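You operate a simulated robot arm through the tools that you are given. There is no shell and no other tool. Be economical: measure what you need, move in short steps, check, and stop when the job is done.

You run a simulated robot arm. Do the job below in one go: nothing can be reset, and whatever is moved stays where it is left.

TASK
Clear the clamped block, then unclamp it and take it out.
Fine: undo the orange wing handle only after bolt and ring are off; bolt into the marked block's hole by the ring mark, washer ring into the blue tray, block upright into the red tray; leave the other bolts, rings and blocks.

It is judged by the outcome, as a careful person would: the job done as asked, and still so three seconds after it is handed in. It fails if anything else is knocked over, pushed out of place, dropped, spilled or broken.

THE ROBOT
A 7-joint arm with a two-finger parallel gripper, fixed in place. Base frame: the origin is at the foot of the arm, x ahead of it, y to its left, z up. Lengths are in mm, angles in degrees, forces in N, time in s.
Its first joint turns from -66.0 to 66.0 degrees. Payload 2.4 kg.
The TCP is the grasp point between the finger pads, 30 mm short of the fingertips. In the tool frame z runs along the fingers and y along their closing line. Largest opening 94 mm; finger width 28, thickness 10; the body of the gripper, 50 by 96 mm, starts 55 mm behind the TCP.
Orientation is told as [roll, pitch, yaw] about the base's x, y, z axes, in that order, counted from this pose: with the fingers straight down and closing along the base's y, the tool's x points along the base's -x, its y along +y and its z along -z.

THE INTERFACE
- The arm moves only by the tool move_arm. Its argument "increments" is a list of rows, each a list of 7 numbers: the finger opening in m, from 0 to 0.094, then the shift along the tool's x, y, z in units of 25 mm (1.0 is 25 mm), then the turn, a rotation vector about the tool's x, y, z in units of 4 degrees (1.0 is 4 degrees). In form: [[hand, x, y, z, ax, ay, az], ...]. A call has 1 to 12 rows; each row shifts and turns the commanded pose from where the row before left it, along the tool's axes as they then stand. A call with a number of a shift or a turn outside -1 to 1 is refused whole. Each row takes 0.2 s and may step no farther than 50 mm and 8.6 degrees from the row before; otherwise, or with a gripper value out of range, the whole call is refused. Where a pose cannot be reached the arm comes as near as it can. A force on the tool above 90 N (or 10 N above the force at the start of the call, whichever is more), or a blocked arm, ends the call early, and 0.2 s more pass. The fingers move at their own pace (about 153 mm/s each) and stop on an object; they squeeze with about 35 N. The grip force told is the motor's: it shows also when the fingers shut on nothing. Time passes only in rows, and 0.2 s behind the last, so rows that do not move let the fingers close. The reply holds the time, the measured pose of the TCP, the force on the tool along the base axes, the opening and the grip force, in the units named above and with some noise.
- Cameras (640 x 400 px; columns grow to the right, rows downward): "scene" is fixed at [14.6, 476.6, 1433.1]; the picture's right is [-0.80, -0.60, 0.00], its down [-0.44, 0.59, -0.68] and it looks along [0.41, -0.54, -0.73] (base axes); focal length 214 px, centre (320, 200). "wrist" rides on the gripper at [76, 14, -103] in the tool frame; the picture's right is [-0.18, 0.98, 0.00], its down [-0.75, -0.14, -0.64] and it looks along [-0.63, -0.12, 0.77] (tool axes); focal length 243 px, centre (320, 200). There is no depth. A picture from a camera that has moved, and an enlarged one, comes with that camera's place and axes in the base frame and with its lens. The place of the scene camera against the robot may be out by one fixed shift of up to 18 mm in any direction.
- snapshot(camera): a new picture of that camera. No time passes.
- close_up(camera, box): a new picture of the part [left, top, right, bottom] of that camera's present view, enlarged. No time passes.
- hand_in(): hands the job in; it is judged then, once.

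Work in short steps. Places have to be worked out from the pictures, the camera data and where the tool is seen: move nearer, look again, correct. Check each grasp and each placing, and mend what went wrong. You have 120 turns and 68 pictures in all, those below and enlarged ones among them. Open the gripper and draw the arm clear of the work before you hand the job in, unless the task says otherwise; then end with one line.

The tools are called after "Request:" by a JSON object that holds its "op" and its "data". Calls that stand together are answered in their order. move_arm: Moves the arm, as the interface text tells. Its arguments: {"type":"object","properties":{"increments":{"type":"array","items":{"type":"array","items":{"type":"number"}}}},"required":["increments"]} The other tools are called the same way: snapshot (camera) takes a picture; close_up (camera, box) takes an enlarged picture of a part of a camera's view; hand_in () hands the job in.

At the start:

```text
time: 0.0
tool_pos: [417.3, -75.1, 1296.8]
orientation: [-0.1, 0.0, 0.0]
force: [-0.5, 0.2, 0.7]
finger_gap: 93.9
gripper_force: 0.0
```

scene: 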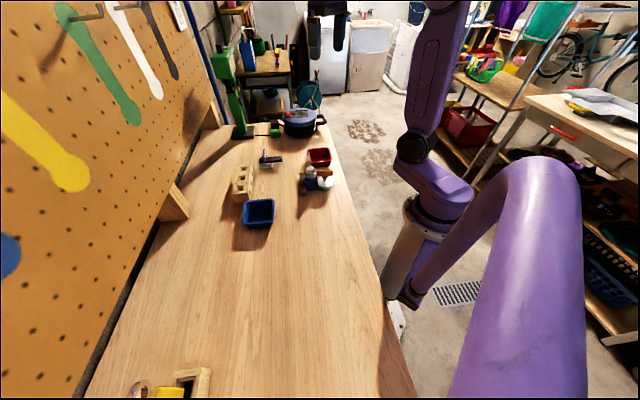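
wrist: 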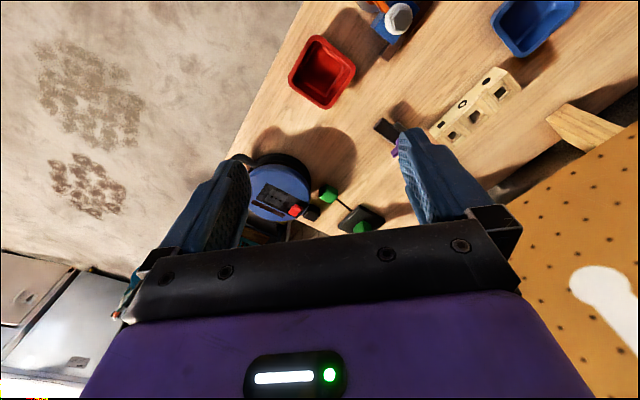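

The pictures show the work area with trays, the blocks and a clamp; I take enlarged views to identify the parts.

Request:
{"op": "close_up", "data": {"camera": "scene", "box": [220, 120, 348, 200]}}

Request:
{"op": "close_up", "data": {"camera": "wrist", "box": [280, 0, 600, 200]}}

Request:
{"op": "close_up", "data": {"camera": "scene", "box": [220, 160, 348, 240]}}

```text
5.00 times, centred on (284, 160) of scene
camera zoom: at [14.6, 476.6, 1433.1], right [-0.8, -0.6, 0.0], down [-0.44, 0.59, -0.68], along [0.41, -0.54, -0.73], focal length 1072 px, centre (500, 400)
```

zoom: 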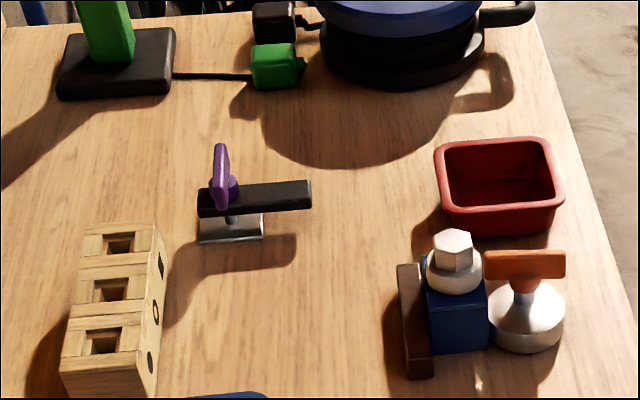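

```text
2.00 times, centred on (440, 100) of wrist
camera zoom: at [342.5, -60.1, 1399.9], right [0.18, 0.98, 0.0], down [0.75, -0.14, 0.64], along [0.63, -0.12, -0.77], focal length 485 px, centre (80, 400)
```

zoom: 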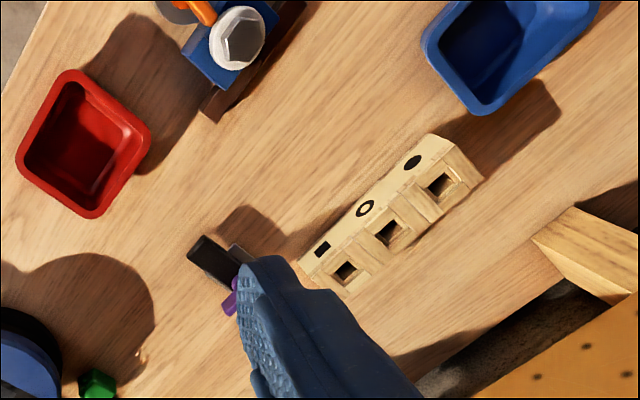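

```text
5.00 times, centred on (284, 200) of scene
camera zoom: at [14.6, 476.6, 1433.1], right [-0.8, -0.6, 0.0], down [-0.44, 0.59, -0.68], along [0.41, -0.54, -0.73], focal length 1072 px, centre (500, 200)
```

zoom: 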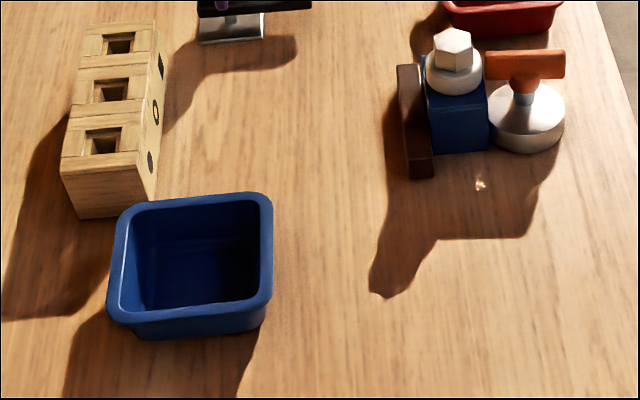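

Triangulating the two pictures puts the worktop near z ≈ 900, not 390, so I trust the pictures and go down carefully. First a moderate step toward the middle of the work for a second viewpoint.

Request:
{"op": "move_arm", "data": {"increments": [[0.094, 0, 0.5, 0.9, 0, 0, 0], [0.094, 0, 0.5, 0.9, 0, 0, 0], [0.094, 0, 0.5, 0.9, 0, 0, 0], [0.094, 0, 0.5, 0.9, 0, 0, 0], [0.094, 0, 0.5, 0.9, 0, 0, 0]]}}

Request:
{"op": "snapshot", "data": {"camera": "wrist"}}

```text
time: 1.2
tool_pos: [417.4, -12.7, 1182.0]
orientation: [-0.1, 0.1, -0.1]
force: [0.2, 0.5, 0.3]
finger_gap: 93.8
gripper_force: 0.1
```

```text
62 pictures are left
camera wrist: at [342.1, 2.3, 1285.6], right [0.18, 0.98, 0.0], down [0.75, -0.14, 0.64], along [0.63, -0.12, -0.77], focal length 243 px, centre (320, 200)
```

wrist: 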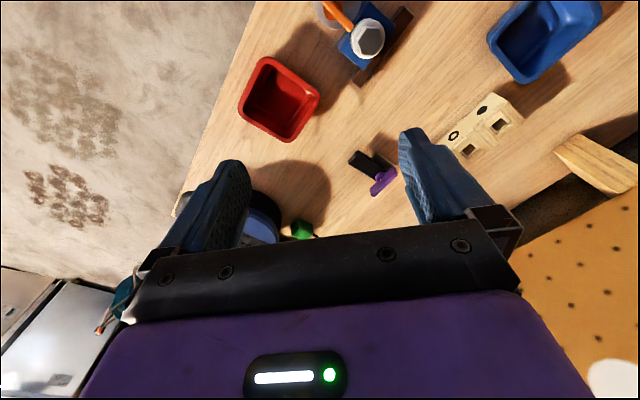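

The second view agrees: red tray near (436,-72), bolt near (389,46,~960), worktop near z≈910. I move back and slightly lower to bring the clamped block to the middle of the wrist view.

Request:
{"op": "move_arm", "data": {"increments": [[0.094, 1, 0.72, 0.62, 0, 0, 0], [0.094, 1, 0.72, 0.62, 0, 0, 0], [0.094, 1, 0.72, 0.62, 0, 0, 0], [0.094, 0.9, 0.72, 0.62, 0, 0, 0]]}}

Request:
{"op": "snapshot", "data": {"camera": "wrist"}}

Request:
{"op": "close_up", "data": {"camera": "wrist", "box": [220, 80, 420, 205]}}

```text
time: 2.2
tool_pos: [321.3, 58.8, 1122.1]
orientation: [-0.1, 0.0, 0.0]
force: [1.6, -0.4, -0.1]
finger_gap: 93.9
gripper_force: 0.1
```

```text
61 pictures are left
camera wrist: at [244.8, 73.9, 1225.1], right [0.18, 0.98, 0.0], down [0.75, -0.14, 0.64], along [0.63, -0.12, -0.77], focal length 243 px, centre (320, 200)
```

wrist: 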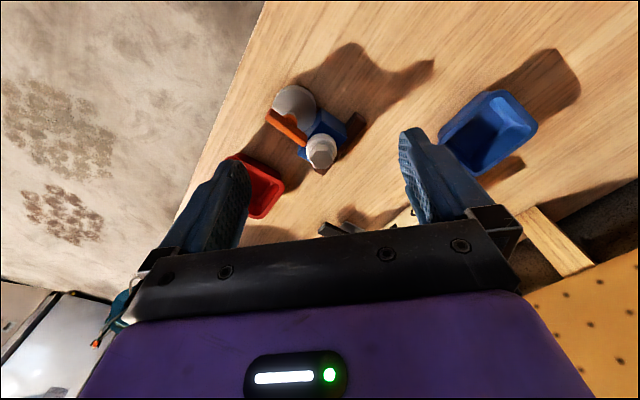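

```text
3.20 times, centred on (320, 142) of wrist
camera zoom: at [244.8, 73.9, 1225.1], right [0.18, 0.98, 0.0], down [0.75, -0.14, 0.64], along [0.63, -0.12, -0.77], focal length 776 px, centre (320, 384)
```

zoom: 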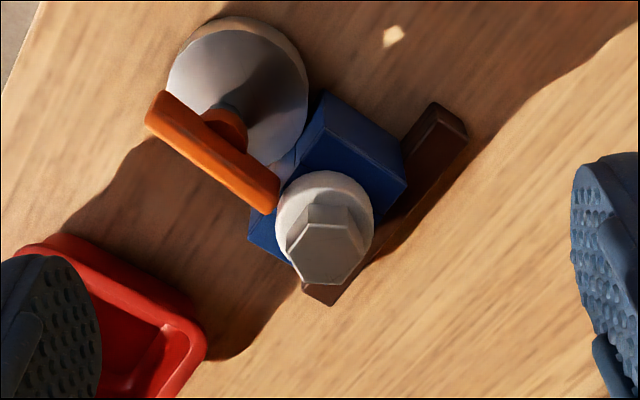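

The blue block sits between the brown fence and the orange-handled clamp, with ring and hex bolt on top at about (390,47). I go lower and closer to read sizes and hex orientation.

Request:
{"op": "move_arm", "data": {"increments": [[0.094, 0.4, 0, 0.8, 0, 0, 0], [0.094, 0.4, 0, 0.8, 0, 0, 0], [0.094, 0, 0, 0.8, 0, 0, 0]]}}

Request:
{"op": "close_up", "data": {"camera": "wrist", "box": [240, 110, 400, 210]}}

```text
time: 3.0
tool_pos: [298.3, 60.6, 1061.8]
orientation: [0.0, 0.0, 0.1]
force: [0.2, 0.0, -0.7]
finger_gap: 93.8
gripper_force: 0.1
```

```text
4.00 times, centred on (320, 160) of wrist
camera zoom: at [223.4, 75.2, 1164.8], right [0.18, 0.98, 0.0], down [0.75, -0.14, 0.64], along [0.63, -0.12, -0.77], focal length 970 px, centre (320, 360)
```

zoom: 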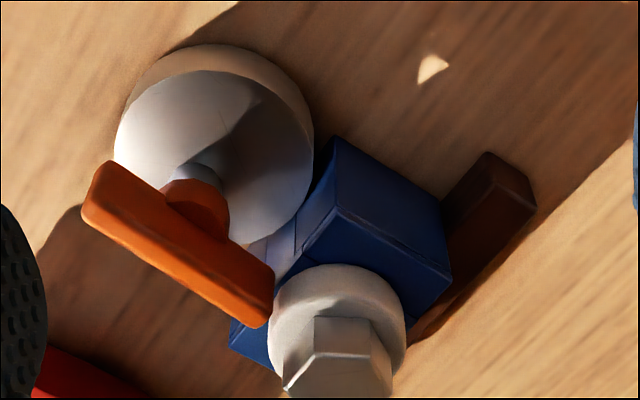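

I turn the gripper about +48° yaw so its closing line runs along the fence direction, which suits the bolt, the handle and the block, and then look again.

Request:
{"op": "move_arm", "data": {"increments": [[0.094, 0, 0, 0, 0, 0, -1], [0.094, 0, 0, 0, 0, 0, -1], [0.094, 0, 0, 0, 0, 0, -1], [0.094, 0, 0, 0, 0, 0, -1], [0.094, 0, 0, 0, 0, 0, -1], [0.094, 0, 0, 0, 0, 0, -1], [0.094, 0, 0, 0, 0, 0, -1], [0.094, 0, 0, 0, 0, 0, -1], [0.094, 0, 0, 0, 0, 0, -1], [0.094, 0, 0, 0, 0, 0, -1], [0.094, 0, 0, 0, 0, 0, -1]]}}

Request:
{"op": "snapshot", "data": {"camera": "wrist"}}

```text
time: 5.4
tool_pos: [299.9, 59.4, 1061.4]
orientation: [0.0, 0.0, 44.1]
force: [0.7, 0.4, -0.7]
finger_gap: 94.3
gripper_force: 0.0
```

```text
58 pictures are left
camera wrist: at [236.8, 17.3, 1164.7], right [-0.55, 0.83, 0.0], down [0.64, 0.42, 0.64], along [0.54, 0.35, -0.77], focal length 243 px, centre (320, 200)
```

wrist: 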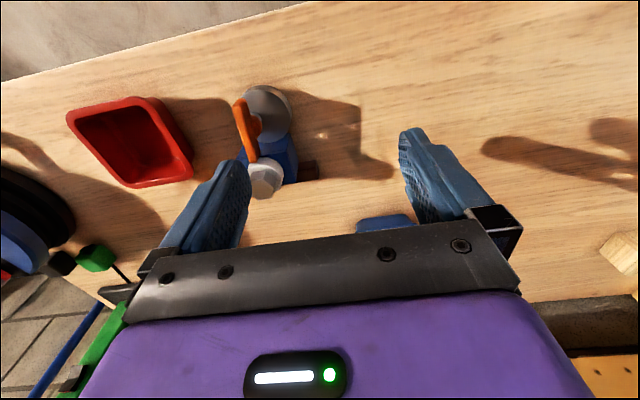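

The bolt stays at about (391,48). I slide sideways so it lies in the middle between the fingers, then zoom in.

Request:
{"op": "move_arm", "data": {"increments": [[0.094, 0.3, -0.8, 0, 0, 0, 0], [0.094, 0.3, -0.8, 0, 0, 0, 0], [0.094, 0.2, -0.75, 0, 0, 0, 0]]}}

Request:
{"op": "close_up", "data": {"camera": "wrist", "box": [240, 80, 400, 180]}}

Request:
{"op": "close_up", "data": {"camera": "wrist", "box": [280, 130, 360, 180]}}

```text
time: 6.2
tool_pos: [326.7, 2.4, 1062.5]
orientation: [0.0, 0.0, 44.1]
force: [0.7, 0.0, 0.0]
finger_gap: 94.0
gripper_force: 0.1
```

```text
4.00 times, centred on (320, 130) of wrist
camera zoom: at [263.4, -40.7, 1165.3], right [-0.55, 0.83, 0.0], down [0.64, 0.42, 0.64], along [0.54, 0.35, -0.77], focal length 970 px, centre (320, 480)
```

zoom: 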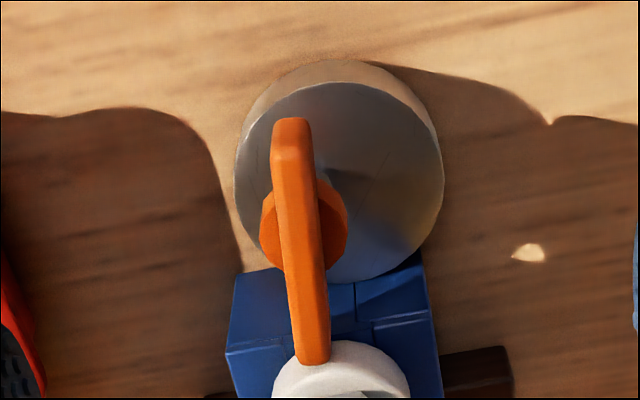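

```text
8.00 times, centred on (320, 155) of wrist
camera zoom: at [263.4, -40.7, 1165.3], right [-0.55, 0.83, 0.0], down [0.64, 0.42, 0.64], along [0.54, 0.35, -0.77], focal length 1941 px, centre (320, 560)
```

zoom: 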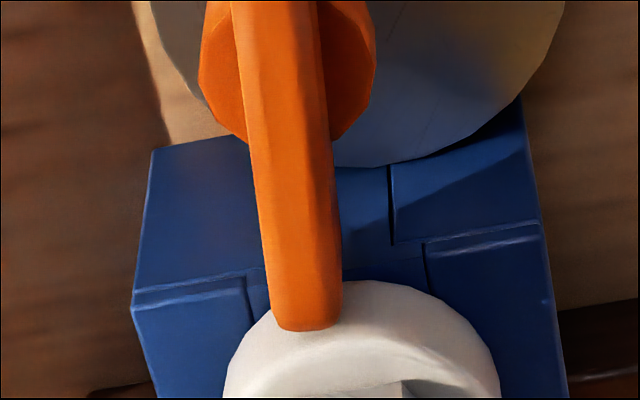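

The handle bar points to the block and the disc is an eccentric clamp. I look at the bolt head lower in this same view.

Request:
{"op": "close_up", "data": {"camera": "wrist", "box": [272, 150, 368, 210]}}

Request:
{"op": "close_up", "data": {"camera": "scene", "box": [292, 158, 340, 188]}}

```text
6.67 times, centred on (320, 180) of wrist
camera zoom: at [263.4, -40.7, 1165.3], right [-0.55, 0.83, 0.0], down [0.64, 0.42, 0.64], along [0.54, 0.35, -0.77], focal length 1618 px, centre (320, 333)
```

zoom: 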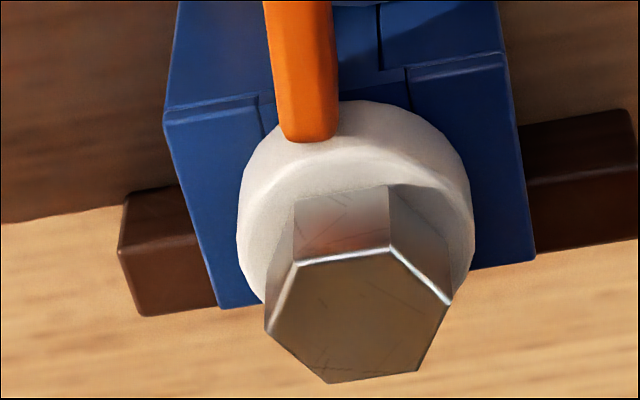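

```text
13.33 times, centred on (316, 173) of scene
camera zoom: at [14.6, 476.6, 1433.1], right [-0.8, -0.6, 0.0], down [-0.44, 0.59, -0.68], along [0.41, -0.54, -0.73], focal length 2860 px, centre (373, 560)
```

zoom: 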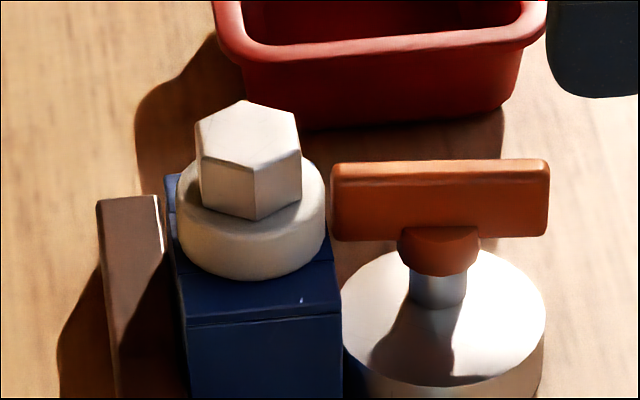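

Bolt head: across flats about 25 mm, top near z≈972, centre ≈(393,50), flat normals at about 44°/104°/164°. I turn to yaw ≈74° to grip two flats clear of the handle bar, and move above it.

Request:
{"op": "move_arm", "data": {"increments": [[0.094, 0, 0, 0, 0, 0, -1], [0.094, 0, 0, 0, 0, 0, -1], [0.094, 0, 0, 0, 0, 0, -1], [0.094, 0, 0, 0, 0, 0, -1], [0.094, 0, 0, 0, 0, 0, -1], [0.094, 0, 0, 0, 0, 0, -1], [0.094, 0, 0, 0, 0, 0, -1], [0.07, 0, 0, 0, 0, 0, -0.4], [0.06, -0.86, -0.67, 0.3, 0, 0, 0], [0.055, -0.86, -0.67, 0.3, 0, 0, 0], [0.055, -0.86, -0.68, 0.3, 0, 0, 0]]}}

Request:
{"op": "snapshot", "data": {"camera": "wrist"}}

Request:
{"op": "close_up", "data": {"camera": "scene", "box": [272, 138, 368, 198]}}

```text
time: 8.6
tool_pos: [395.2, 51.1, 1038.7]
orientation: [0.0, 0.0, 73.6]
force: [-0.3, -0.1, -0.4]
finger_gap: 54.8
gripper_force: 0.1
```

```text
53 pictures are left
camera wrist: at [359.1, -17.1, 1143.0], right [-0.89, 0.45, 0.0], down [0.35, 0.68, 0.64], along [0.29, 0.57, -0.77], focal length 243 px, centre (320, 200)
```

wrist: 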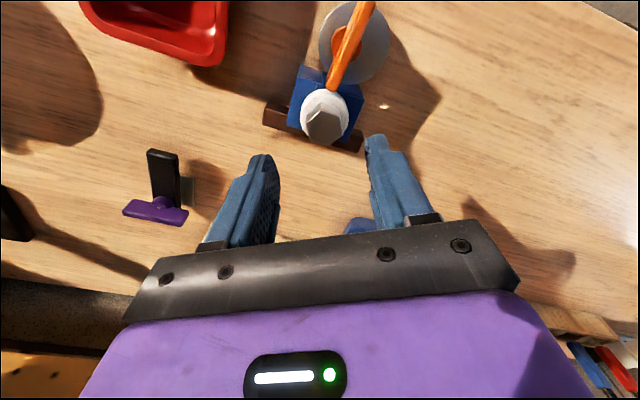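

```text
6.67 times, centred on (320, 168) of scene
camera zoom: at [14.6, 476.6, 1433.1], right [-0.8, -0.6, 0.0], down [-0.44, 0.59, -0.68], along [0.41, -0.54, -0.73], focal length 1430 px, centre (320, 413)
```

zoom: 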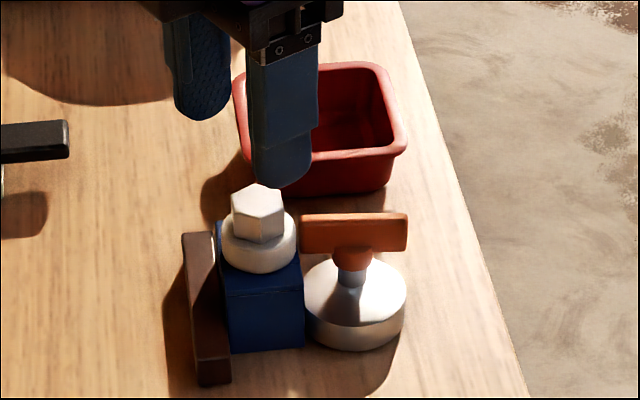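

Refined bolt centre ≈(390,50), head top ≈971. I correct by 5 mm and descend so the fingertips flank the head at about z=956, above the handle bar.

Request:
{"op": "move_arm", "data": {"increments": [[0.055, 0.1, 0.19, 0.5, 0, 0, 0], [0.055, 0, 0, 0.5, 0, 0, 0], [0.055, 0, 0, 0.5, 0, 0, 0], [0.055, 0, 0, 0.5, 0, 0, 0]]}}

Request:
{"op": "close_up", "data": {"camera": "scene", "box": [292, 158, 340, 188]}}

Request:
{"op": "close_up", "data": {"camera": "wrist", "box": [240, 100, 400, 200]}}

```text
time: 9.6
tool_pos: [388.2, 48.6, 989.0]
orientation: [0.0, 0.1, 73.6]
force: [-0.2, -0.4, -0.2]
finger_gap: 54.8
gripper_force: 0.0
```

```text
13.33 times, centred on (316, 173) of scene
camera zoom: at [14.6, 476.6, 1433.1], right [-0.8, -0.6, 0.0], down [-0.44, 0.59, -0.68], along [0.41, -0.54, -0.73], focal length 2860 px, centre (373, 560)
```

zoom: 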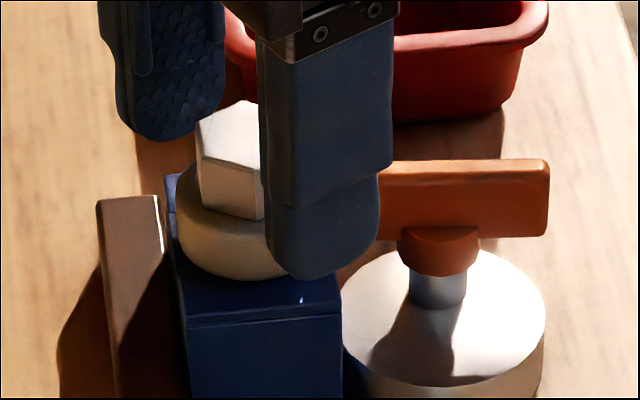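

```text
4.00 times, centred on (320, 150) of wrist
camera zoom: at [354.0, -19.2, 1092.4], right [-0.89, 0.45, 0.0], down [0.35, 0.68, 0.64], along [0.29, 0.57, -0.77], focal length 970 px, centre (320, 400)
```

zoom: 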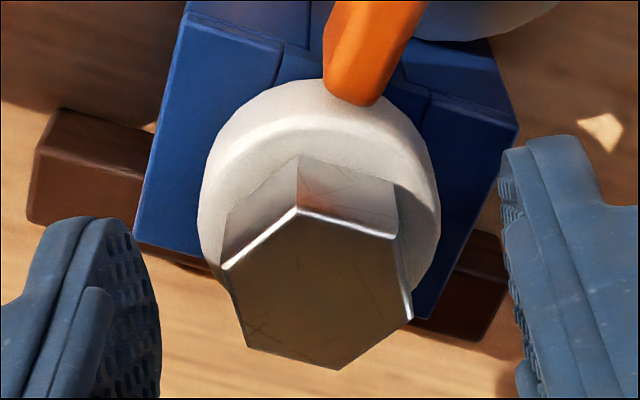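

The head is centred between the fingers with its flats parallel to the pads. I go 2 mm lower and close.

Request:
{"op": "move_arm", "data": {"increments": [[0.055, -0.05, 0, 0.1, 0, 0, 0], [0.03, 0, 0, 0, 0, 0, 0], [0.0, 0, 0, 0, 0, 0, 0], [0.0, 0, 0, 0, 0, 0, 0]]}}

```text
time: 10.6
tool_pos: [387.5, 51.6, 988.3]
orientation: [0.0, -0.1, 73.6]
force: [-0.4, 0.3, -0.3]
finger_gap: 32.3
gripper_force: 34.9
```

The fingers stopped at 32 mm, wider than I estimated; I check what is held before lifting.

Request:
{"op": "close_up", "data": {"camera": "wrist", "box": [240, 100, 400, 200]}}

Request:
{"op": "close_up", "data": {"camera": "scene", "box": [292, 158, 340, 188]}}

```text
4.00 times, centred on (320, 150) of wrist
camera zoom: at [353.8, -17.9, 1090.3], right [-0.89, 0.45, 0.0], down [0.35, 0.68, 0.64], along [0.29, 0.57, -0.77], focal length 970 px, centre (320, 400)
```

zoom: 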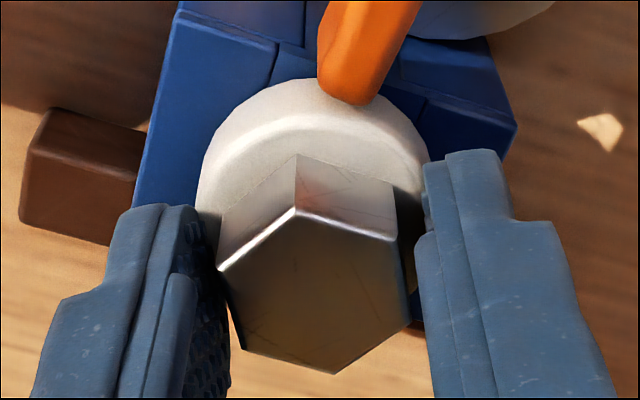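

```text
13.33 times, centred on (316, 173) of scene
camera zoom: at [14.6, 476.6, 1433.1], right [-0.8, -0.6, 0.0], down [-0.44, 0.59, -0.68], along [0.41, -0.54, -0.73], focal length 2860 px, centre (373, 560)
```

zoom: 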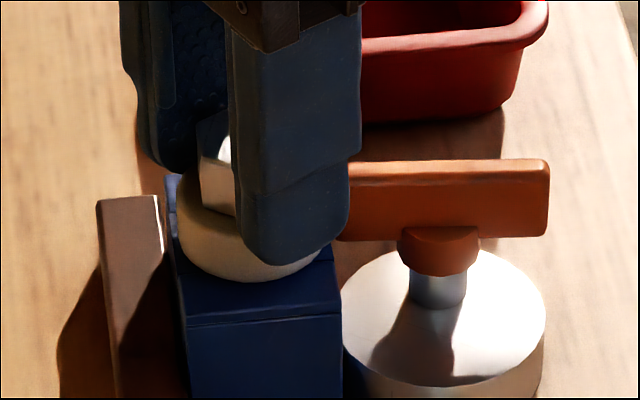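

The left (−y) finger touches the flat while the right still has ~4 mm gap, so the head is off centre. I open a little, shift −y by about 3.7 mm, and close again.

Request:
{"op": "move_arm", "data": {"increments": [[0.045, 0, 0, 0, 0, 0, 0], [0.045, 0, -0.15, 0, 0, 0, 0], [0.03, 0, 0, 0, 0, 0, 0], [0.0, 0, 0, 0, 0, 0, 0], [0.0, 0, 0, 0, 0, 0, 0]]}}

Request:
{"op": "close_up", "data": {"camera": "wrist", "box": [240, 100, 400, 200]}}

```text
time: 11.8
tool_pos: [391.6, 49.6, 987.6]
orientation: [-0.1, 0.0, 73.5]
force: [1.1, 0.1, 1.6]
finger_gap: 32.4
gripper_force: 34.9
```

```text
4.00 times, centred on (320, 150) of wrist
camera zoom: at [357.5, -18.5, 1090.6], right [-0.89, 0.45, 0.0], down [0.35, 0.68, 0.64], along [0.29, 0.57, -0.77], focal length 970 px, centre (320, 400)
```

zoom: 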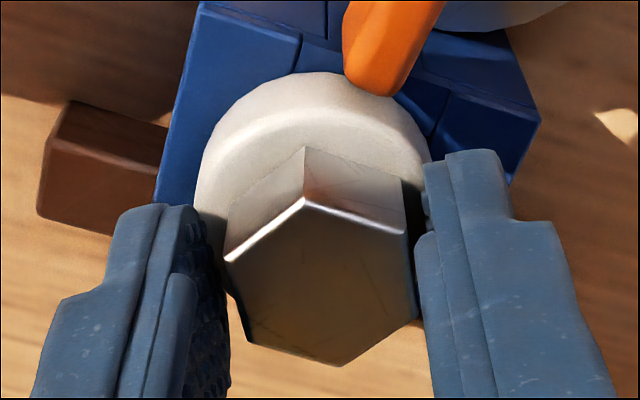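

The ring moved along with the fingers and the gap is the same, so the tips are squeezing the ring (≈32 mm), not the head. I open, rise 8 mm and close on the head alone.

Request:
{"op": "move_arm", "data": {"increments": [[0.045, 0, 0, 0, 0, 0, 0], [0.045, 0, 0.03, -0.32, 0, 0, 0], [0.045, 0, 0, 0, 0, 0, 0], [0.03, 0, 0, 0, 0, 0, 0], [0.0, 0, 0, 0, 0, 0, 0], [0.0, 0, 0, 0, 0, 0, 0]]}}

Request:
{"op": "close_up", "data": {"camera": "wrist", "box": [240, 100, 400, 200]}}

Request:
{"op": "close_up", "data": {"camera": "scene", "box": [292, 158, 340, 188]}}

```text
time: 13.2
tool_pos: [391.6, 50.4, 995.0]
orientation: [0.0, 0.0, 73.5]
force: [-0.9, 0.1, 2.1]
finger_gap: 24.1
gripper_force: 34.9
```

```text
4.00 times, centred on (320, 150) of wrist
camera zoom: at [356.7, -18.1, 1097.9], right [-0.89, 0.45, 0.0], down [0.35, 0.68, 0.64], along [0.29, 0.57, -0.77], focal length 970 px, centre (320, 400)
```

zoom: 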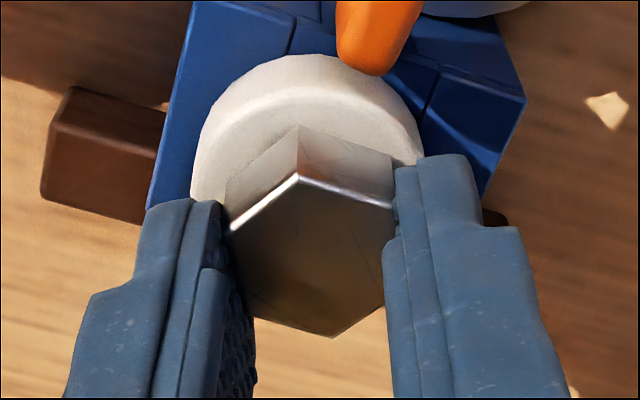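

```text
13.33 times, centred on (316, 173) of scene
camera zoom: at [14.6, 476.6, 1433.1], right [-0.8, -0.6, 0.0], down [-0.44, 0.59, -0.68], along [0.41, -0.54, -0.73], focal length 2860 px, centre (373, 560)
```

zoom: 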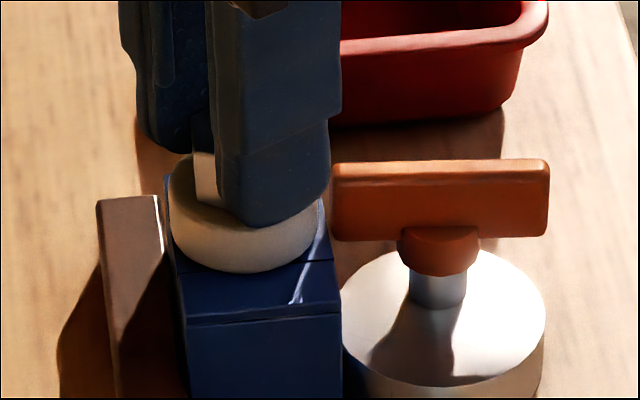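

Gap 24.1 mm: the head is now held on its flats with the tips just above the ring. I lift slowly and check.

Request:
{"op": "move_arm", "data": {"increments": [[0.0, 0, 0, -0.4, 0, 0, 0], [0.0, 0, 0, -0.4, 0, 0, 0], [0.0, 0, 0, -0.6, 0, 0, 0], [0.0, 0, 0, -0.8, 0, 0, 0], [0.0, 0, 0, -0.8, 0, 0, 0]]}}

Request:
{"op": "close_up", "data": {"camera": "scene", "box": [284, 138, 348, 178]}}

```text
time: 14.4
tool_pos: [391.8, 49.4, 1070.9]
orientation: [0.0, 0.1, 73.6]
force: [0.1, 0.5, -1.2]
finger_gap: 24.3
gripper_force: 35.2
```

```text
10.00 times, centred on (316, 158) of scene
camera zoom: at [14.6, 476.6, 1433.1], right [-0.8, -0.6, 0.0], down [-0.44, 0.59, -0.68], along [0.41, -0.54, -0.73], focal length 2145 px, centre (360, 620)
```

zoom: 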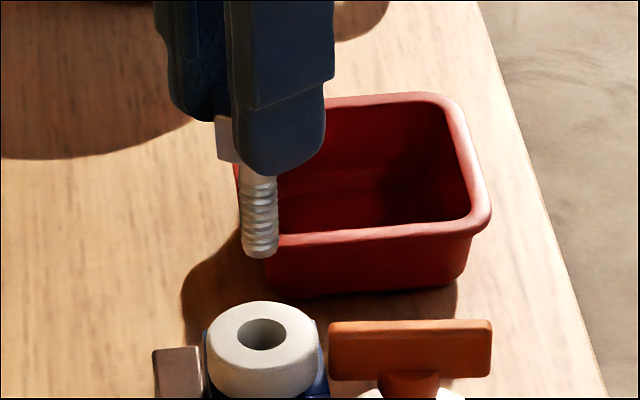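

The bolt is out cleanly; the round threaded shaft is ~45 mm long and the ring stayed on the block. I carry it, slightly higher, toward the wooden block near (556,185), stopping short to look.

Request:
{"op": "move_arm", "data": {"increments": [[0.0, -0.4, -0.3, -0.8, 0, 0, 0], [0.0, -0.85, -0.75, 0, 0, 0, 0], [0.0, -0.85, -0.75, 0, 0, 0, 0], [0.0, -0.85, -0.75, 0, 0, 0, 0], [0.0, -0.85, -0.75, 0, 0, 0, 0], [0.0, -0.85, -0.75, 0, 0, 0, 0], [0.0, -0.7, -0.6, 0, 0, 0, 0]]}}

Request:
{"op": "snapshot", "data": {"camera": "wrist"}}

Request:
{"op": "close_up", "data": {"camera": "scene", "box": [220, 138, 284, 208]}}

```text
time: 16.0
tool_pos: [541.4, 145.9, 1091.3]
orientation: [0.0, 0.0, 73.5]
force: [0.3, -0.4, -1.7]
finger_gap: 24.5
gripper_force: 35.2
```

```text
43 pictures are left
camera wrist: at [505.6, 77.3, 1194.1], right [-0.89, 0.45, 0.0], down [0.35, 0.68, 0.64], along [0.29, 0.57, -0.77], focal length 243 px, centre (320, 200)
```

wrist: 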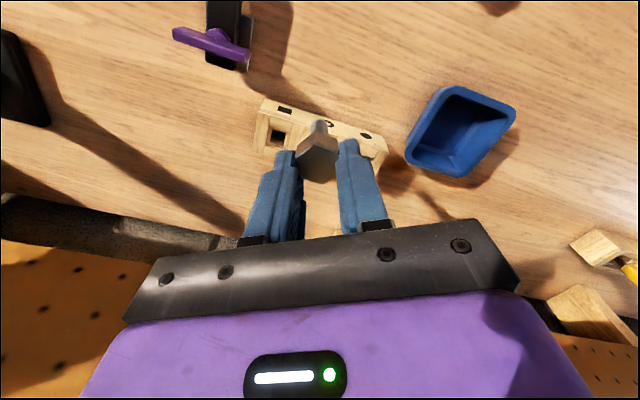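

```text
5.71 times, centred on (252, 173) of scene
camera zoom: at [14.6, 476.6, 1433.1], right [-0.8, -0.6, 0.0], down [-0.44, 0.59, -0.68], along [0.41, -0.54, -0.73], focal length 1226 px, centre (709, 354)
```

zoom: 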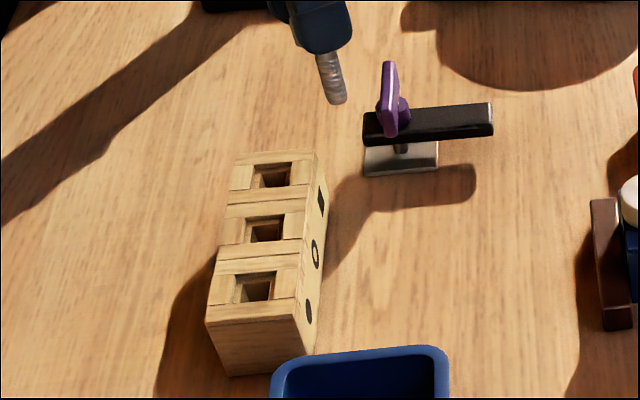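

The arm reaches here fine. I move ~38 mm ahead so the block appears above the bolt tip in the wrist picture and the ring-marked hole becomes visible.

Request:
{"op": "move_arm", "data": {"increments": [[0.0, -0.75, 0, 0, 0, 0, 0], [0.0, -0.75, 0, 0, 0, 0, 0]]}}

Request:
{"op": "close_up", "data": {"camera": "wrist", "box": [224, 60, 416, 180]}}

```text
time: 16.6
tool_pos: [550.2, 182.1, 1090.4]
orientation: [0.0, 0.0, 73.6]
force: [0.0, -0.8, -1.0]
finger_gap: 24.2
gripper_force: 34.8
```

```text
3.33 times, centred on (320, 120) of wrist
camera zoom: at [516.1, 113.3, 1193.7], right [-0.89, 0.45, 0.0], down [0.35, 0.68, 0.64], along [0.29, 0.57, -0.77], focal length 809 px, centre (320, 467)
```

zoom: 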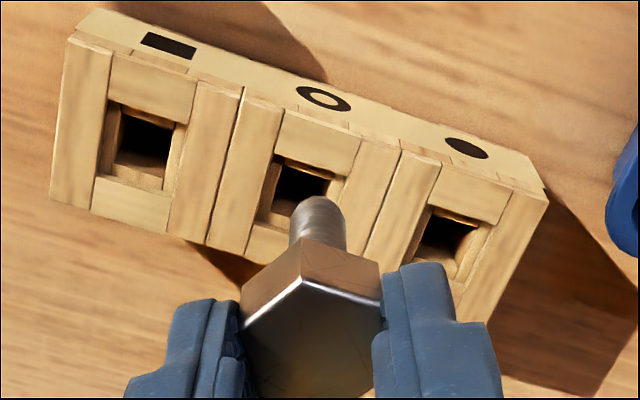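

The middle (ring-marked) hole centre works out near (563,195), top ≈ z 946. I move above it and lower until the bolt tip is about 15 mm above the block.

Request:
{"op": "move_arm", "data": {"increments": [[0.0, -0.64, -0.35, 0, 0, 0, 0], [0.0, 0, 0, 0.5, 0, 0, 0], [0.0, 0, 0, 0.5, 0, 0, 0], [0.0, 0, 0, 0.6, 0, 0, 0]]}}

Request:
{"op": "close_up", "data": {"camera": "wrist", "box": [224, 60, 416, 180]}}

Request:
{"op": "close_up", "data": {"camera": "scene", "box": [220, 140, 284, 180]}}

```text
time: 17.6
tool_pos: [565.0, 195.7, 1048.9]
orientation: [0.0, 0.0, 73.5]
force: [0.1, -0.1, 0.2]
finger_gap: 24.3
gripper_force: 34.9
```

```text
3.33 times, centred on (320, 120) of wrist
camera zoom: at [530.0, 126.4, 1153.2], right [-0.89, 0.45, 0.0], down [0.35, 0.68, 0.64], along [0.29, 0.57, -0.77], focal length 809 px, centre (320, 467)
```

zoom: 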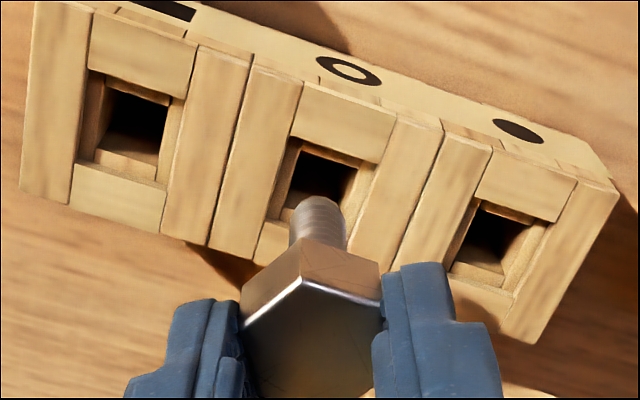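

```text
10.00 times, centred on (252, 160) of scene
camera zoom: at [14.7, 476.6, 1433.1], right [-0.8, -0.6, 0.0], down [-0.44, 0.59, -0.68], along [0.41, -0.54, -0.73], focal length 2145 px, centre (1000, 600)
```

zoom: 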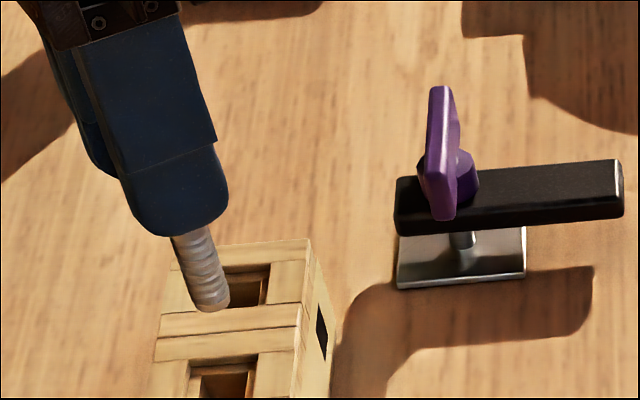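

The views agree with hole centre ≈(567,198) and block top ≈ 939. I nudge by 2–3 mm, lower ~22 mm, and look again before entering.

Request:
{"op": "move_arm", "data": {"increments": [[0.0, -0.1, -0.05, 0.4, 0, 0, 0], [0.0, 0, 0, 0.4, 0, 0, 0]]}}

Request:
{"op": "close_up", "data": {"camera": "wrist", "box": [240, 60, 400, 160]}}

Request:
{"op": "close_up", "data": {"camera": "scene", "box": [220, 150, 284, 190]}}

```text
time: 18.2
tool_pos: [566.4, 196.2, 1029.7]
orientation: [0.0, 0.0, 73.6]
force: [-0.1, -0.2, -0.6]
finger_gap: 24.5
gripper_force: 35.0
```

```text
4.00 times, centred on (320, 110) of wrist
camera zoom: at [531.9, 127.1, 1132.3], right [-0.89, 0.45, 0.0], down [0.35, 0.68, 0.64], along [0.29, 0.57, -0.77], focal length 970 px, centre (320, 560)
```

zoom: 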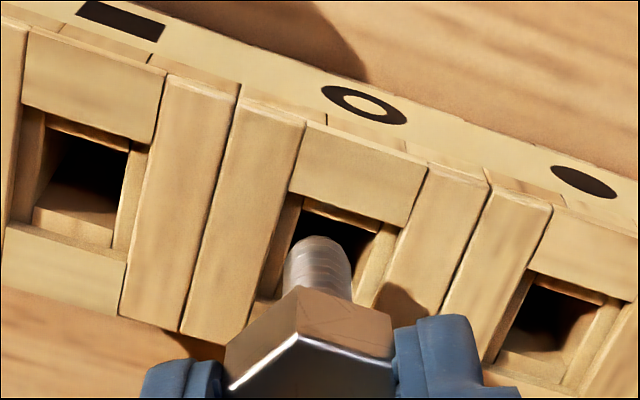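

```text
10.00 times, centred on (252, 170) of scene
camera zoom: at [14.7, 476.6, 1433.1], right [-0.8, -0.6, 0.0], down [-0.44, 0.59, -0.68], along [0.41, -0.54, -0.73], focal length 2145 px, centre (1000, 500)
```

zoom: 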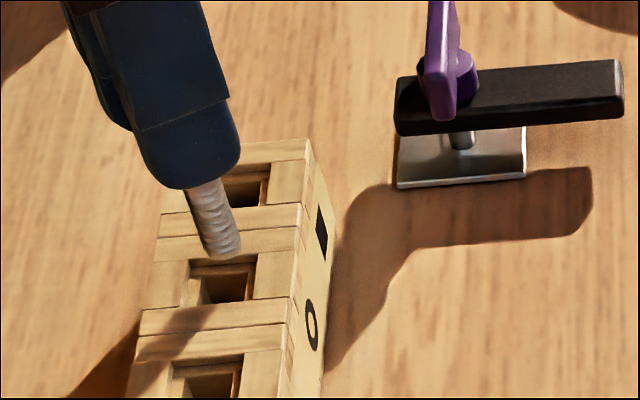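

Both views say the hole centre is ~4–5 mm further in +y, near (567,201). I correct that and descend 8 mm.

Request:
{"op": "move_arm", "data": {"increments": [[0.0, -0.19, 0.01, 0, 0, 0, 0], [0.0, 0, 0, 0.32, 0, 0, 0]]}}

Request:
{"op": "close_up", "data": {"camera": "wrist", "box": [272, 80, 368, 140]}}

Request:
{"op": "close_up", "data": {"camera": "scene", "box": [226, 160, 258, 180]}}

```text
time: 18.8
tool_pos: [566.4, 200.4, 1021.9]
orientation: [0.0, 0.0, 73.7]
force: [0.9, -0.6, -1.0]
finger_gap: 24.3
gripper_force: 35.1
```

```text
6.67 times, centred on (320, 110) of wrist
camera zoom: at [533.1, 132.0, 1124.5], right [-0.89, 0.45, 0.0], down [0.35, 0.68, 0.64], along [0.29, 0.57, -0.77], focal length 1618 px, centre (320, 800)
```

zoom: 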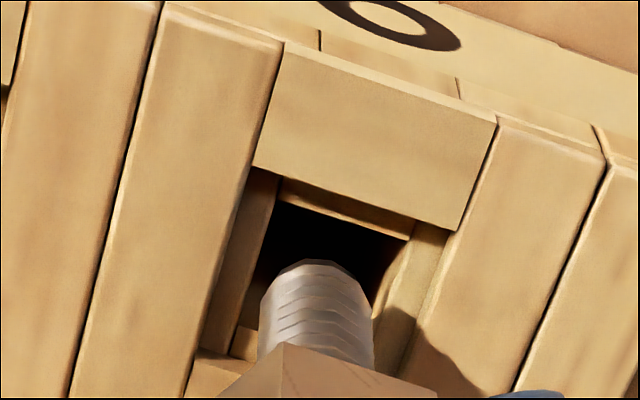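

```text
16.00 times, centred on (242, 170) of scene
camera zoom: at [14.6, 476.6, 1433.1], right [-0.8, -0.6, 0.0], down [-0.44, 0.59, -0.68], along [0.41, -0.54, -0.73], focal length 3432 px, centre (1568, 680)
```

zoom: 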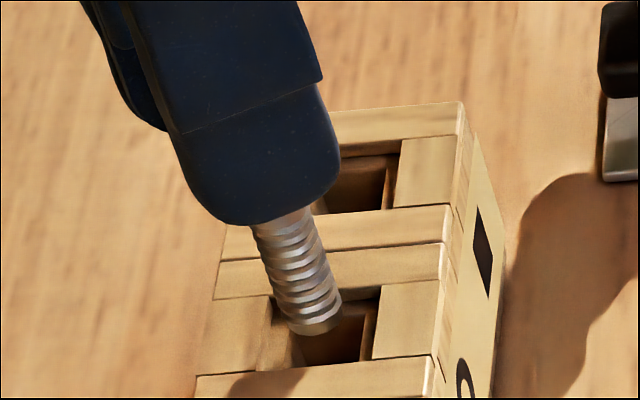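

The tip now lies over the opening in both views. I lower 6 mm more and re-check.

Request:
{"op": "move_arm", "data": {"increments": [[0.0, 0.04, -0.05, 0.14, 0, 0, 0], [0.0, 0, 0, 0.14, 0, 0, 0]]}}

Request:
{"op": "close_up", "data": {"camera": "wrist", "box": [272, 80, 368, 140]}}

Request:
{"op": "close_up", "data": {"camera": "scene", "box": [226, 160, 258, 180]}}

```text
time: 19.4
tool_pos: [568.1, 200.3, 1015.8]
orientation: [-0.1, 0.1, 73.6]
force: [-0.2, -0.1, -0.6]
finger_gap: 24.3
gripper_force: 34.9
```

```text
6.67 times, centred on (320, 110) of wrist
camera zoom: at [534.4, 131.6, 1118.4], right [-0.89, 0.45, 0.0], down [0.35, 0.68, 0.64], along [0.29, 0.57, -0.77], focal length 1618 px, centre (320, 800)
```

zoom: 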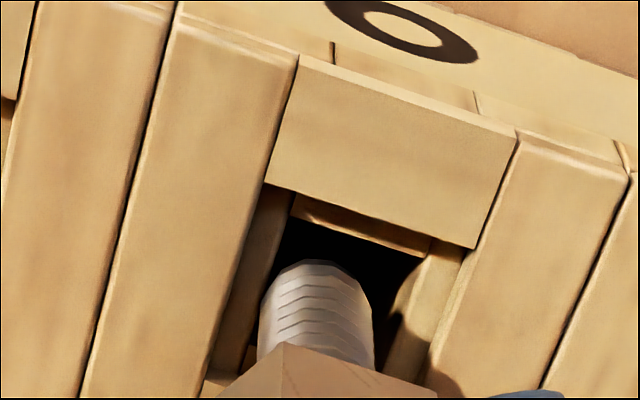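

```text
16.00 times, centred on (242, 170) of scene
camera zoom: at [14.6, 476.6, 1433.1], right [-0.8, -0.6, 0.0], down [-0.44, 0.59, -0.68], along [0.41, -0.54, -0.73], focal length 3432 px, centre (1568, 680)
```

zoom: 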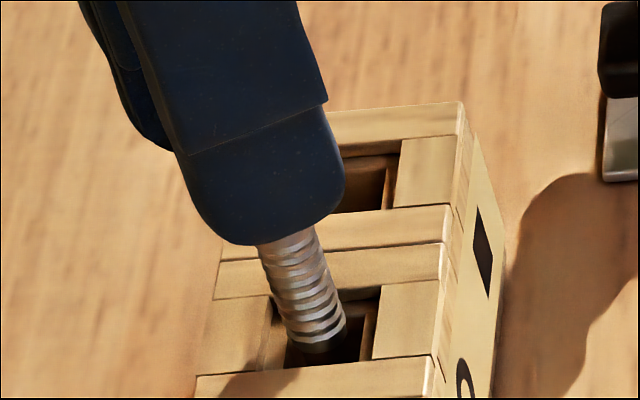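

Wrist columns say ~2 mm more to tool +y; I correct by 1.5 mm and descend 8 mm in small steps, watching force.

Request:
{"op": "move_arm", "data": {"increments": [[0.0, -0.02, 0.06, 0.08, 0, 0, 0], [0.0, 0, 0, 0.1, 0, 0, 0], [0.0, 0, 0, 0.12, 0, 0, 0]]}}

Request:
{"op": "close_up", "data": {"camera": "wrist", "box": [272, 80, 368, 140]}}

Request:
{"op": "close_up", "data": {"camera": "scene", "box": [226, 160, 258, 180]}}

```text
time: 20.2
tool_pos: [566.7, 199.4, 1007.8]
orientation: [-0.1, 0.1, 73.6]
force: [0.2, 0.0, -0.8]
finger_gap: 24.2
gripper_force: 35.1
```

```text
6.67 times, centred on (320, 110) of wrist
camera zoom: at [532.4, 132.2, 1110.6], right [-0.89, 0.45, 0.0], down [0.35, 0.68, 0.64], along [0.29, 0.57, -0.77], focal length 1618 px, centre (320, 800)
```

zoom: 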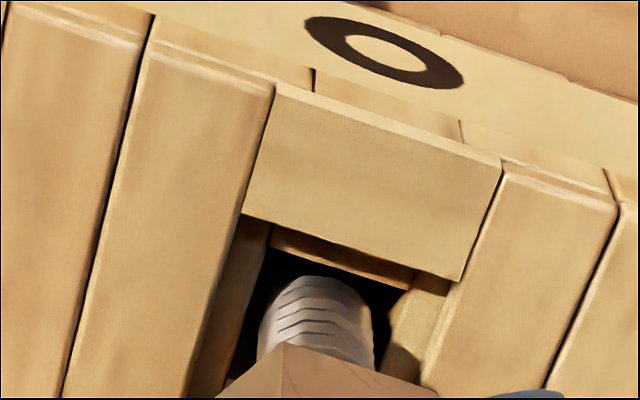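

```text
16.00 times, centred on (242, 170) of scene
camera zoom: at [14.6, 476.6, 1433.1], right [-0.8, -0.6, 0.0], down [-0.44, 0.59, -0.68], along [0.41, -0.54, -0.73], focal length 3432 px, centre (1568, 680)
```

zoom: 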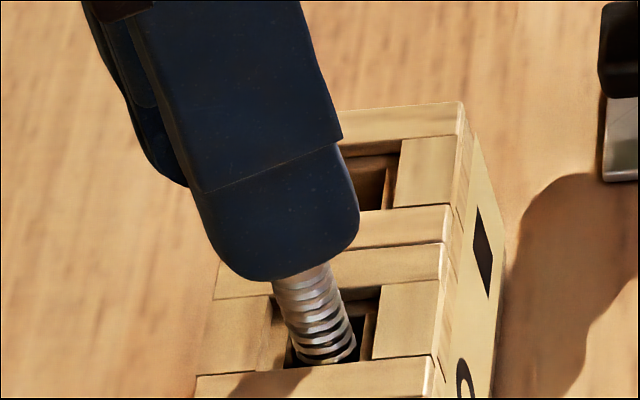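

The shaft is entering the hole freely (no force). I continue down 18 mm in small steps.

Request:
{"op": "move_arm", "data": {"increments": [[0.0, 0, 0, 0.12, 0, 0, 0], [0.0, 0, 0, 0.12, 0, 0, 0], [0.0, 0, 0, 0.12, 0, 0, 0], [0.0, 0, 0, 0.12, 0, 0, 0], [0.0, 0, 0, 0.12, 0, 0, 0], [0.0, 0, 0, 0.12, 0, 0, 0]]}}

Request:
{"op": "close_up", "data": {"camera": "scene", "box": [226, 160, 258, 180]}}

```text
time: 21.6
tool_pos: [566.4, 201.6, 990.4]
orientation: [0.0, 0.0, 73.7]
force: [-0.5, -0.1, -0.6]
finger_gap: 24.2
gripper_force: 34.7
```

```text
16.00 times, centred on (242, 170) of scene
camera zoom: at [14.6, 476.6, 1433.1], right [-0.8, -0.6, 0.0], down [-0.44, 0.59, -0.68], along [0.41, -0.54, -0.73], focal length 3432 px, centre (1568, 680)
```

zoom: 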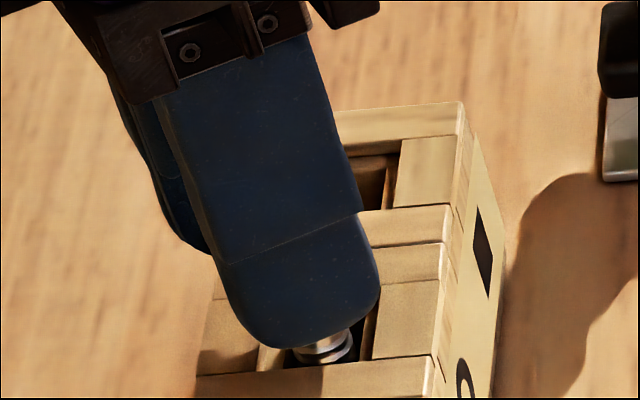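

Going in well. I lower further in small steps toward seating, expecting contact near TCP z≈977.

Request:
{"op": "move_arm", "data": {"increments": [[0.0, 0, 0, 0.1, 0, 0, 0], [0.0, 0, 0, 0.1, 0, 0, 0], [0.0, 0, 0, 0.08, 0, 0, 0], [0.0, 0, 0, 0.08, 0, 0, 0]]}}

```text
time: 22.6
tool_pos: [566.7, 201.6, 980.7]
orientation: [0.0, 0.1, 73.6]
force: [-0.1, 0.0, -1.4]
finger_gap: 24.5
gripper_force: 35.3
```

Request:
{"op": "move_arm", "data": {"increments": [[0.0, 0, 0, 0.05, 0, 0, 0], [0.0, 0, 0, 0.05, 0, 0, 0]]}}

Request:
{"op": "close_up", "data": {"camera": "scene", "box": [226, 160, 258, 180]}}

```text
time: 23.2
tool_pos: [567.8, 201.7, 980.5]
orientation: [0.0, -0.1, 73.5]
force: [-1.6, -0.5, 9.3]
finger_gap: 24.0
gripper_force: 34.9
```

```text
16.00 times, centred on (242, 170) of scene
camera zoom: at [14.4, 476.6, 1433.2], right [-0.8, -0.6, 0.0], down [-0.44, 0.59, -0.68], along [0.41, -0.54, -0.73], focal length 3432 px, centre (1568, 680)
```

zoom: 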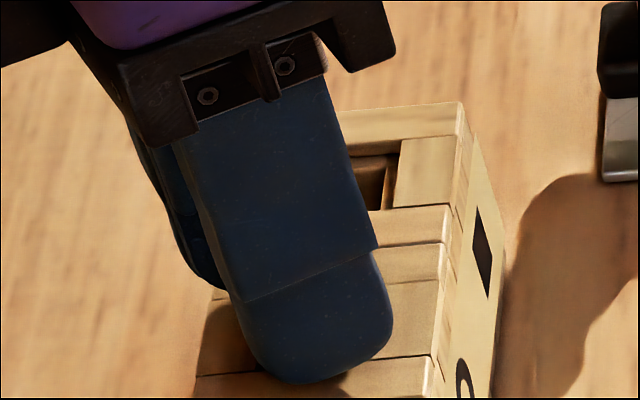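

Contact force of 9 N at z≈980, as expected for the head seated on the block. I release and rise.

Request:
{"op": "move_arm", "data": {"increments": [[0.034, 0, 0, 0, 0, 0, 0], [0.045, 0, 0, -0.1, 0, 0, 0], [0.045, 0, 0, -0.6, 0, 0, 0], [0.045, 0, 0, -1, 0, 0, 0], [0.045, 0, 0, -1, 0, 0, 0]]}}

Request:
{"op": "close_up", "data": {"camera": "scene", "box": [220, 150, 284, 190]}}

```text
time: 24.4
tool_pos: [566.8, 202.1, 1045.6]
orientation: [0.0, -0.1, 73.7]
force: [-0.9, -0.2, -0.6]
finger_gap: 44.9
gripper_force: 0.1
```

```text
10.00 times, centred on (252, 170) of scene
camera zoom: at [14.6, 476.6, 1433.1], right [-0.8, -0.6, 0.0], down [-0.44, 0.59, -0.68], along [0.41, -0.54, -0.73], focal length 2145 px, centre (1000, 500)
```

zoom: 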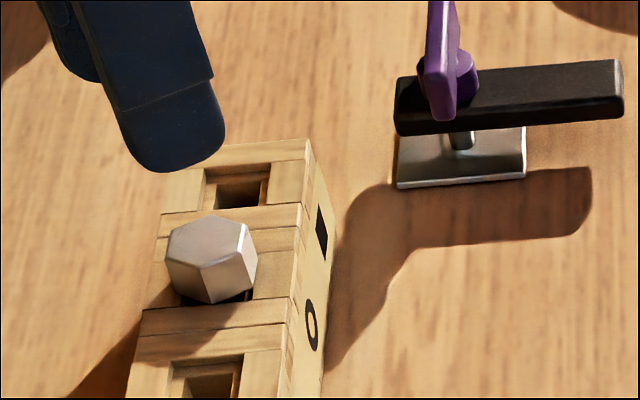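

The bolt sits in the ring-marked hole. I go back over the ring with the gripper open.

Request:
{"op": "move_arm", "data": {"increments": [[0.06, 0.875, 0.567, 0, 0, 0, 0], [0.06, 0.875, 0.567, 0, 0, 0, 0], [0.06, 0.875, 0.567, 0, 0, 0, 0], [0.06, 0.875, 0.567, 0, 0, 0, 0], [0.06, 0.875, 0.567, 0, 0, 0, 0], [0.06, 0.875, 0.567, 0, 0, 0, 0], [0.06, 0.875, 0.567, 0, 0, 0, 0], [0.06, 0.875, 0.567, 0, 0, 0, 0], [0.06, 0.875, 0.567, 0, 0, 0, 0]]}}

Request:
{"op": "move_arm", "data": {"increments": [[0.06, 0, 0, 0, 0, 0, 0.93], [0.06, 0, 0, 0, 0, 0, 0.93], [0.06, 0, 0, 0, 0, 0, 0.93], [0.06, 0, 0, 0, 0, 0, 0.93], [0.06, 0, 0, 0, 0, 0, 0.93], [0.06, 0, 0, 0, 0, 0, 0.93], [0.06, 0, 0, 0, 0, 0, 0.93], [0.06, 0, 0, 0, 0, 0, 0.93]]}}

Request:
{"op": "snapshot", "data": {"camera": "wrist"}}

```text
time: 26.4
tool_pos: [389.6, 47.3, 1045.5]
orientation: [0.0, 0.0, 73.7]
force: [0.0, -0.1, -0.1]
finger_gap: 60.0
gripper_force: 0.0
```

```text
time: 28.2
tool_pos: [388.1, 48.1, 1045.2]
orientation: [0.1, -0.1, 43.8]
force: [0.6, -0.1, 0.3]
finger_gap: 59.8
gripper_force: 0.0
```

```text
27 pictures are left
camera wrist: at [324.6, 6.3, 1148.3], right [-0.55, 0.84, 0.0], down [0.64, 0.42, 0.64], along [0.54, 0.35, -0.77], focal length 243 px, centre (320, 200)
```

wrist: 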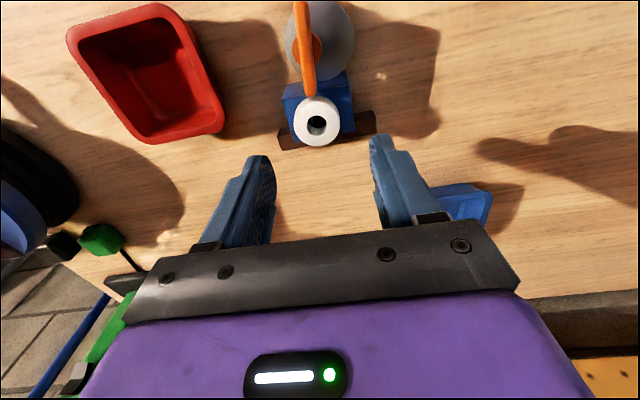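

Ring centre is at (391.5,48), only ~3 mm off. I correct and descend so the tips flank the ring just above the block top, then close.

Request:
{"op": "move_arm", "data": {"increments": [[0.06, -0.1, -0.09, 0.5, 0, 0, 0], [0.06, 0, 0, 0.7, 0, 0, 0], [0.06, 0, 0, 0.7, 0, 0, 0], [0.055, 0, 0, 0.5, 0, 0, 0], [0.055, 0, 0, 0.3, 0, 0, 0]]}}

Request:
{"op": "move_arm", "data": {"increments": [[0.04, 0, 0, 0, 0, 0, 0], [0.0, 0, 0, 0, 0, 0, 0], [0.0, 0, 0, 0, 0, 0, 0]]}}

Request:
{"op": "close_up", "data": {"camera": "scene", "box": [292, 158, 340, 188]}}

```text
time: 29.4
tool_pos: [392.9, 50.4, 976.8]
orientation: [0.0, 0.0, 43.9]
force: [0.0, 0.8, -0.2]
finger_gap: 55.0
gripper_force: 0.1
```

```text
time: 30.2
tool_pos: [391.9, 49.7, 977.7]
orientation: [0.0, 0.0, 43.8]
force: [-0.7, -0.4, 0.2]
finger_gap: 36.9
gripper_force: 35.4
```

```text
13.33 times, centred on (316, 173) of scene
camera zoom: at [14.6, 476.6, 1433.1], right [-0.8, -0.6, 0.0], down [-0.44, 0.59, -0.68], along [0.41, -0.54, -0.73], focal length 2860 px, centre (373, 560)
```

zoom: 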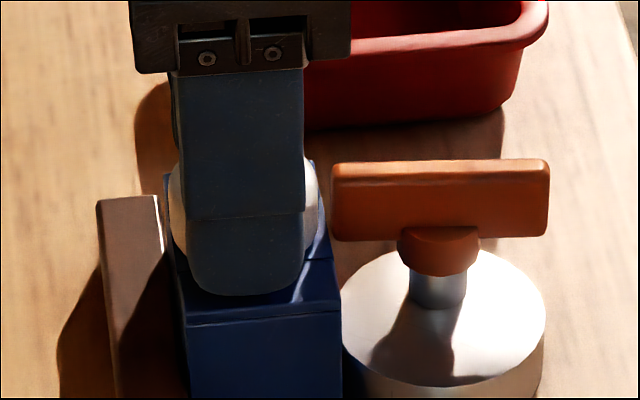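

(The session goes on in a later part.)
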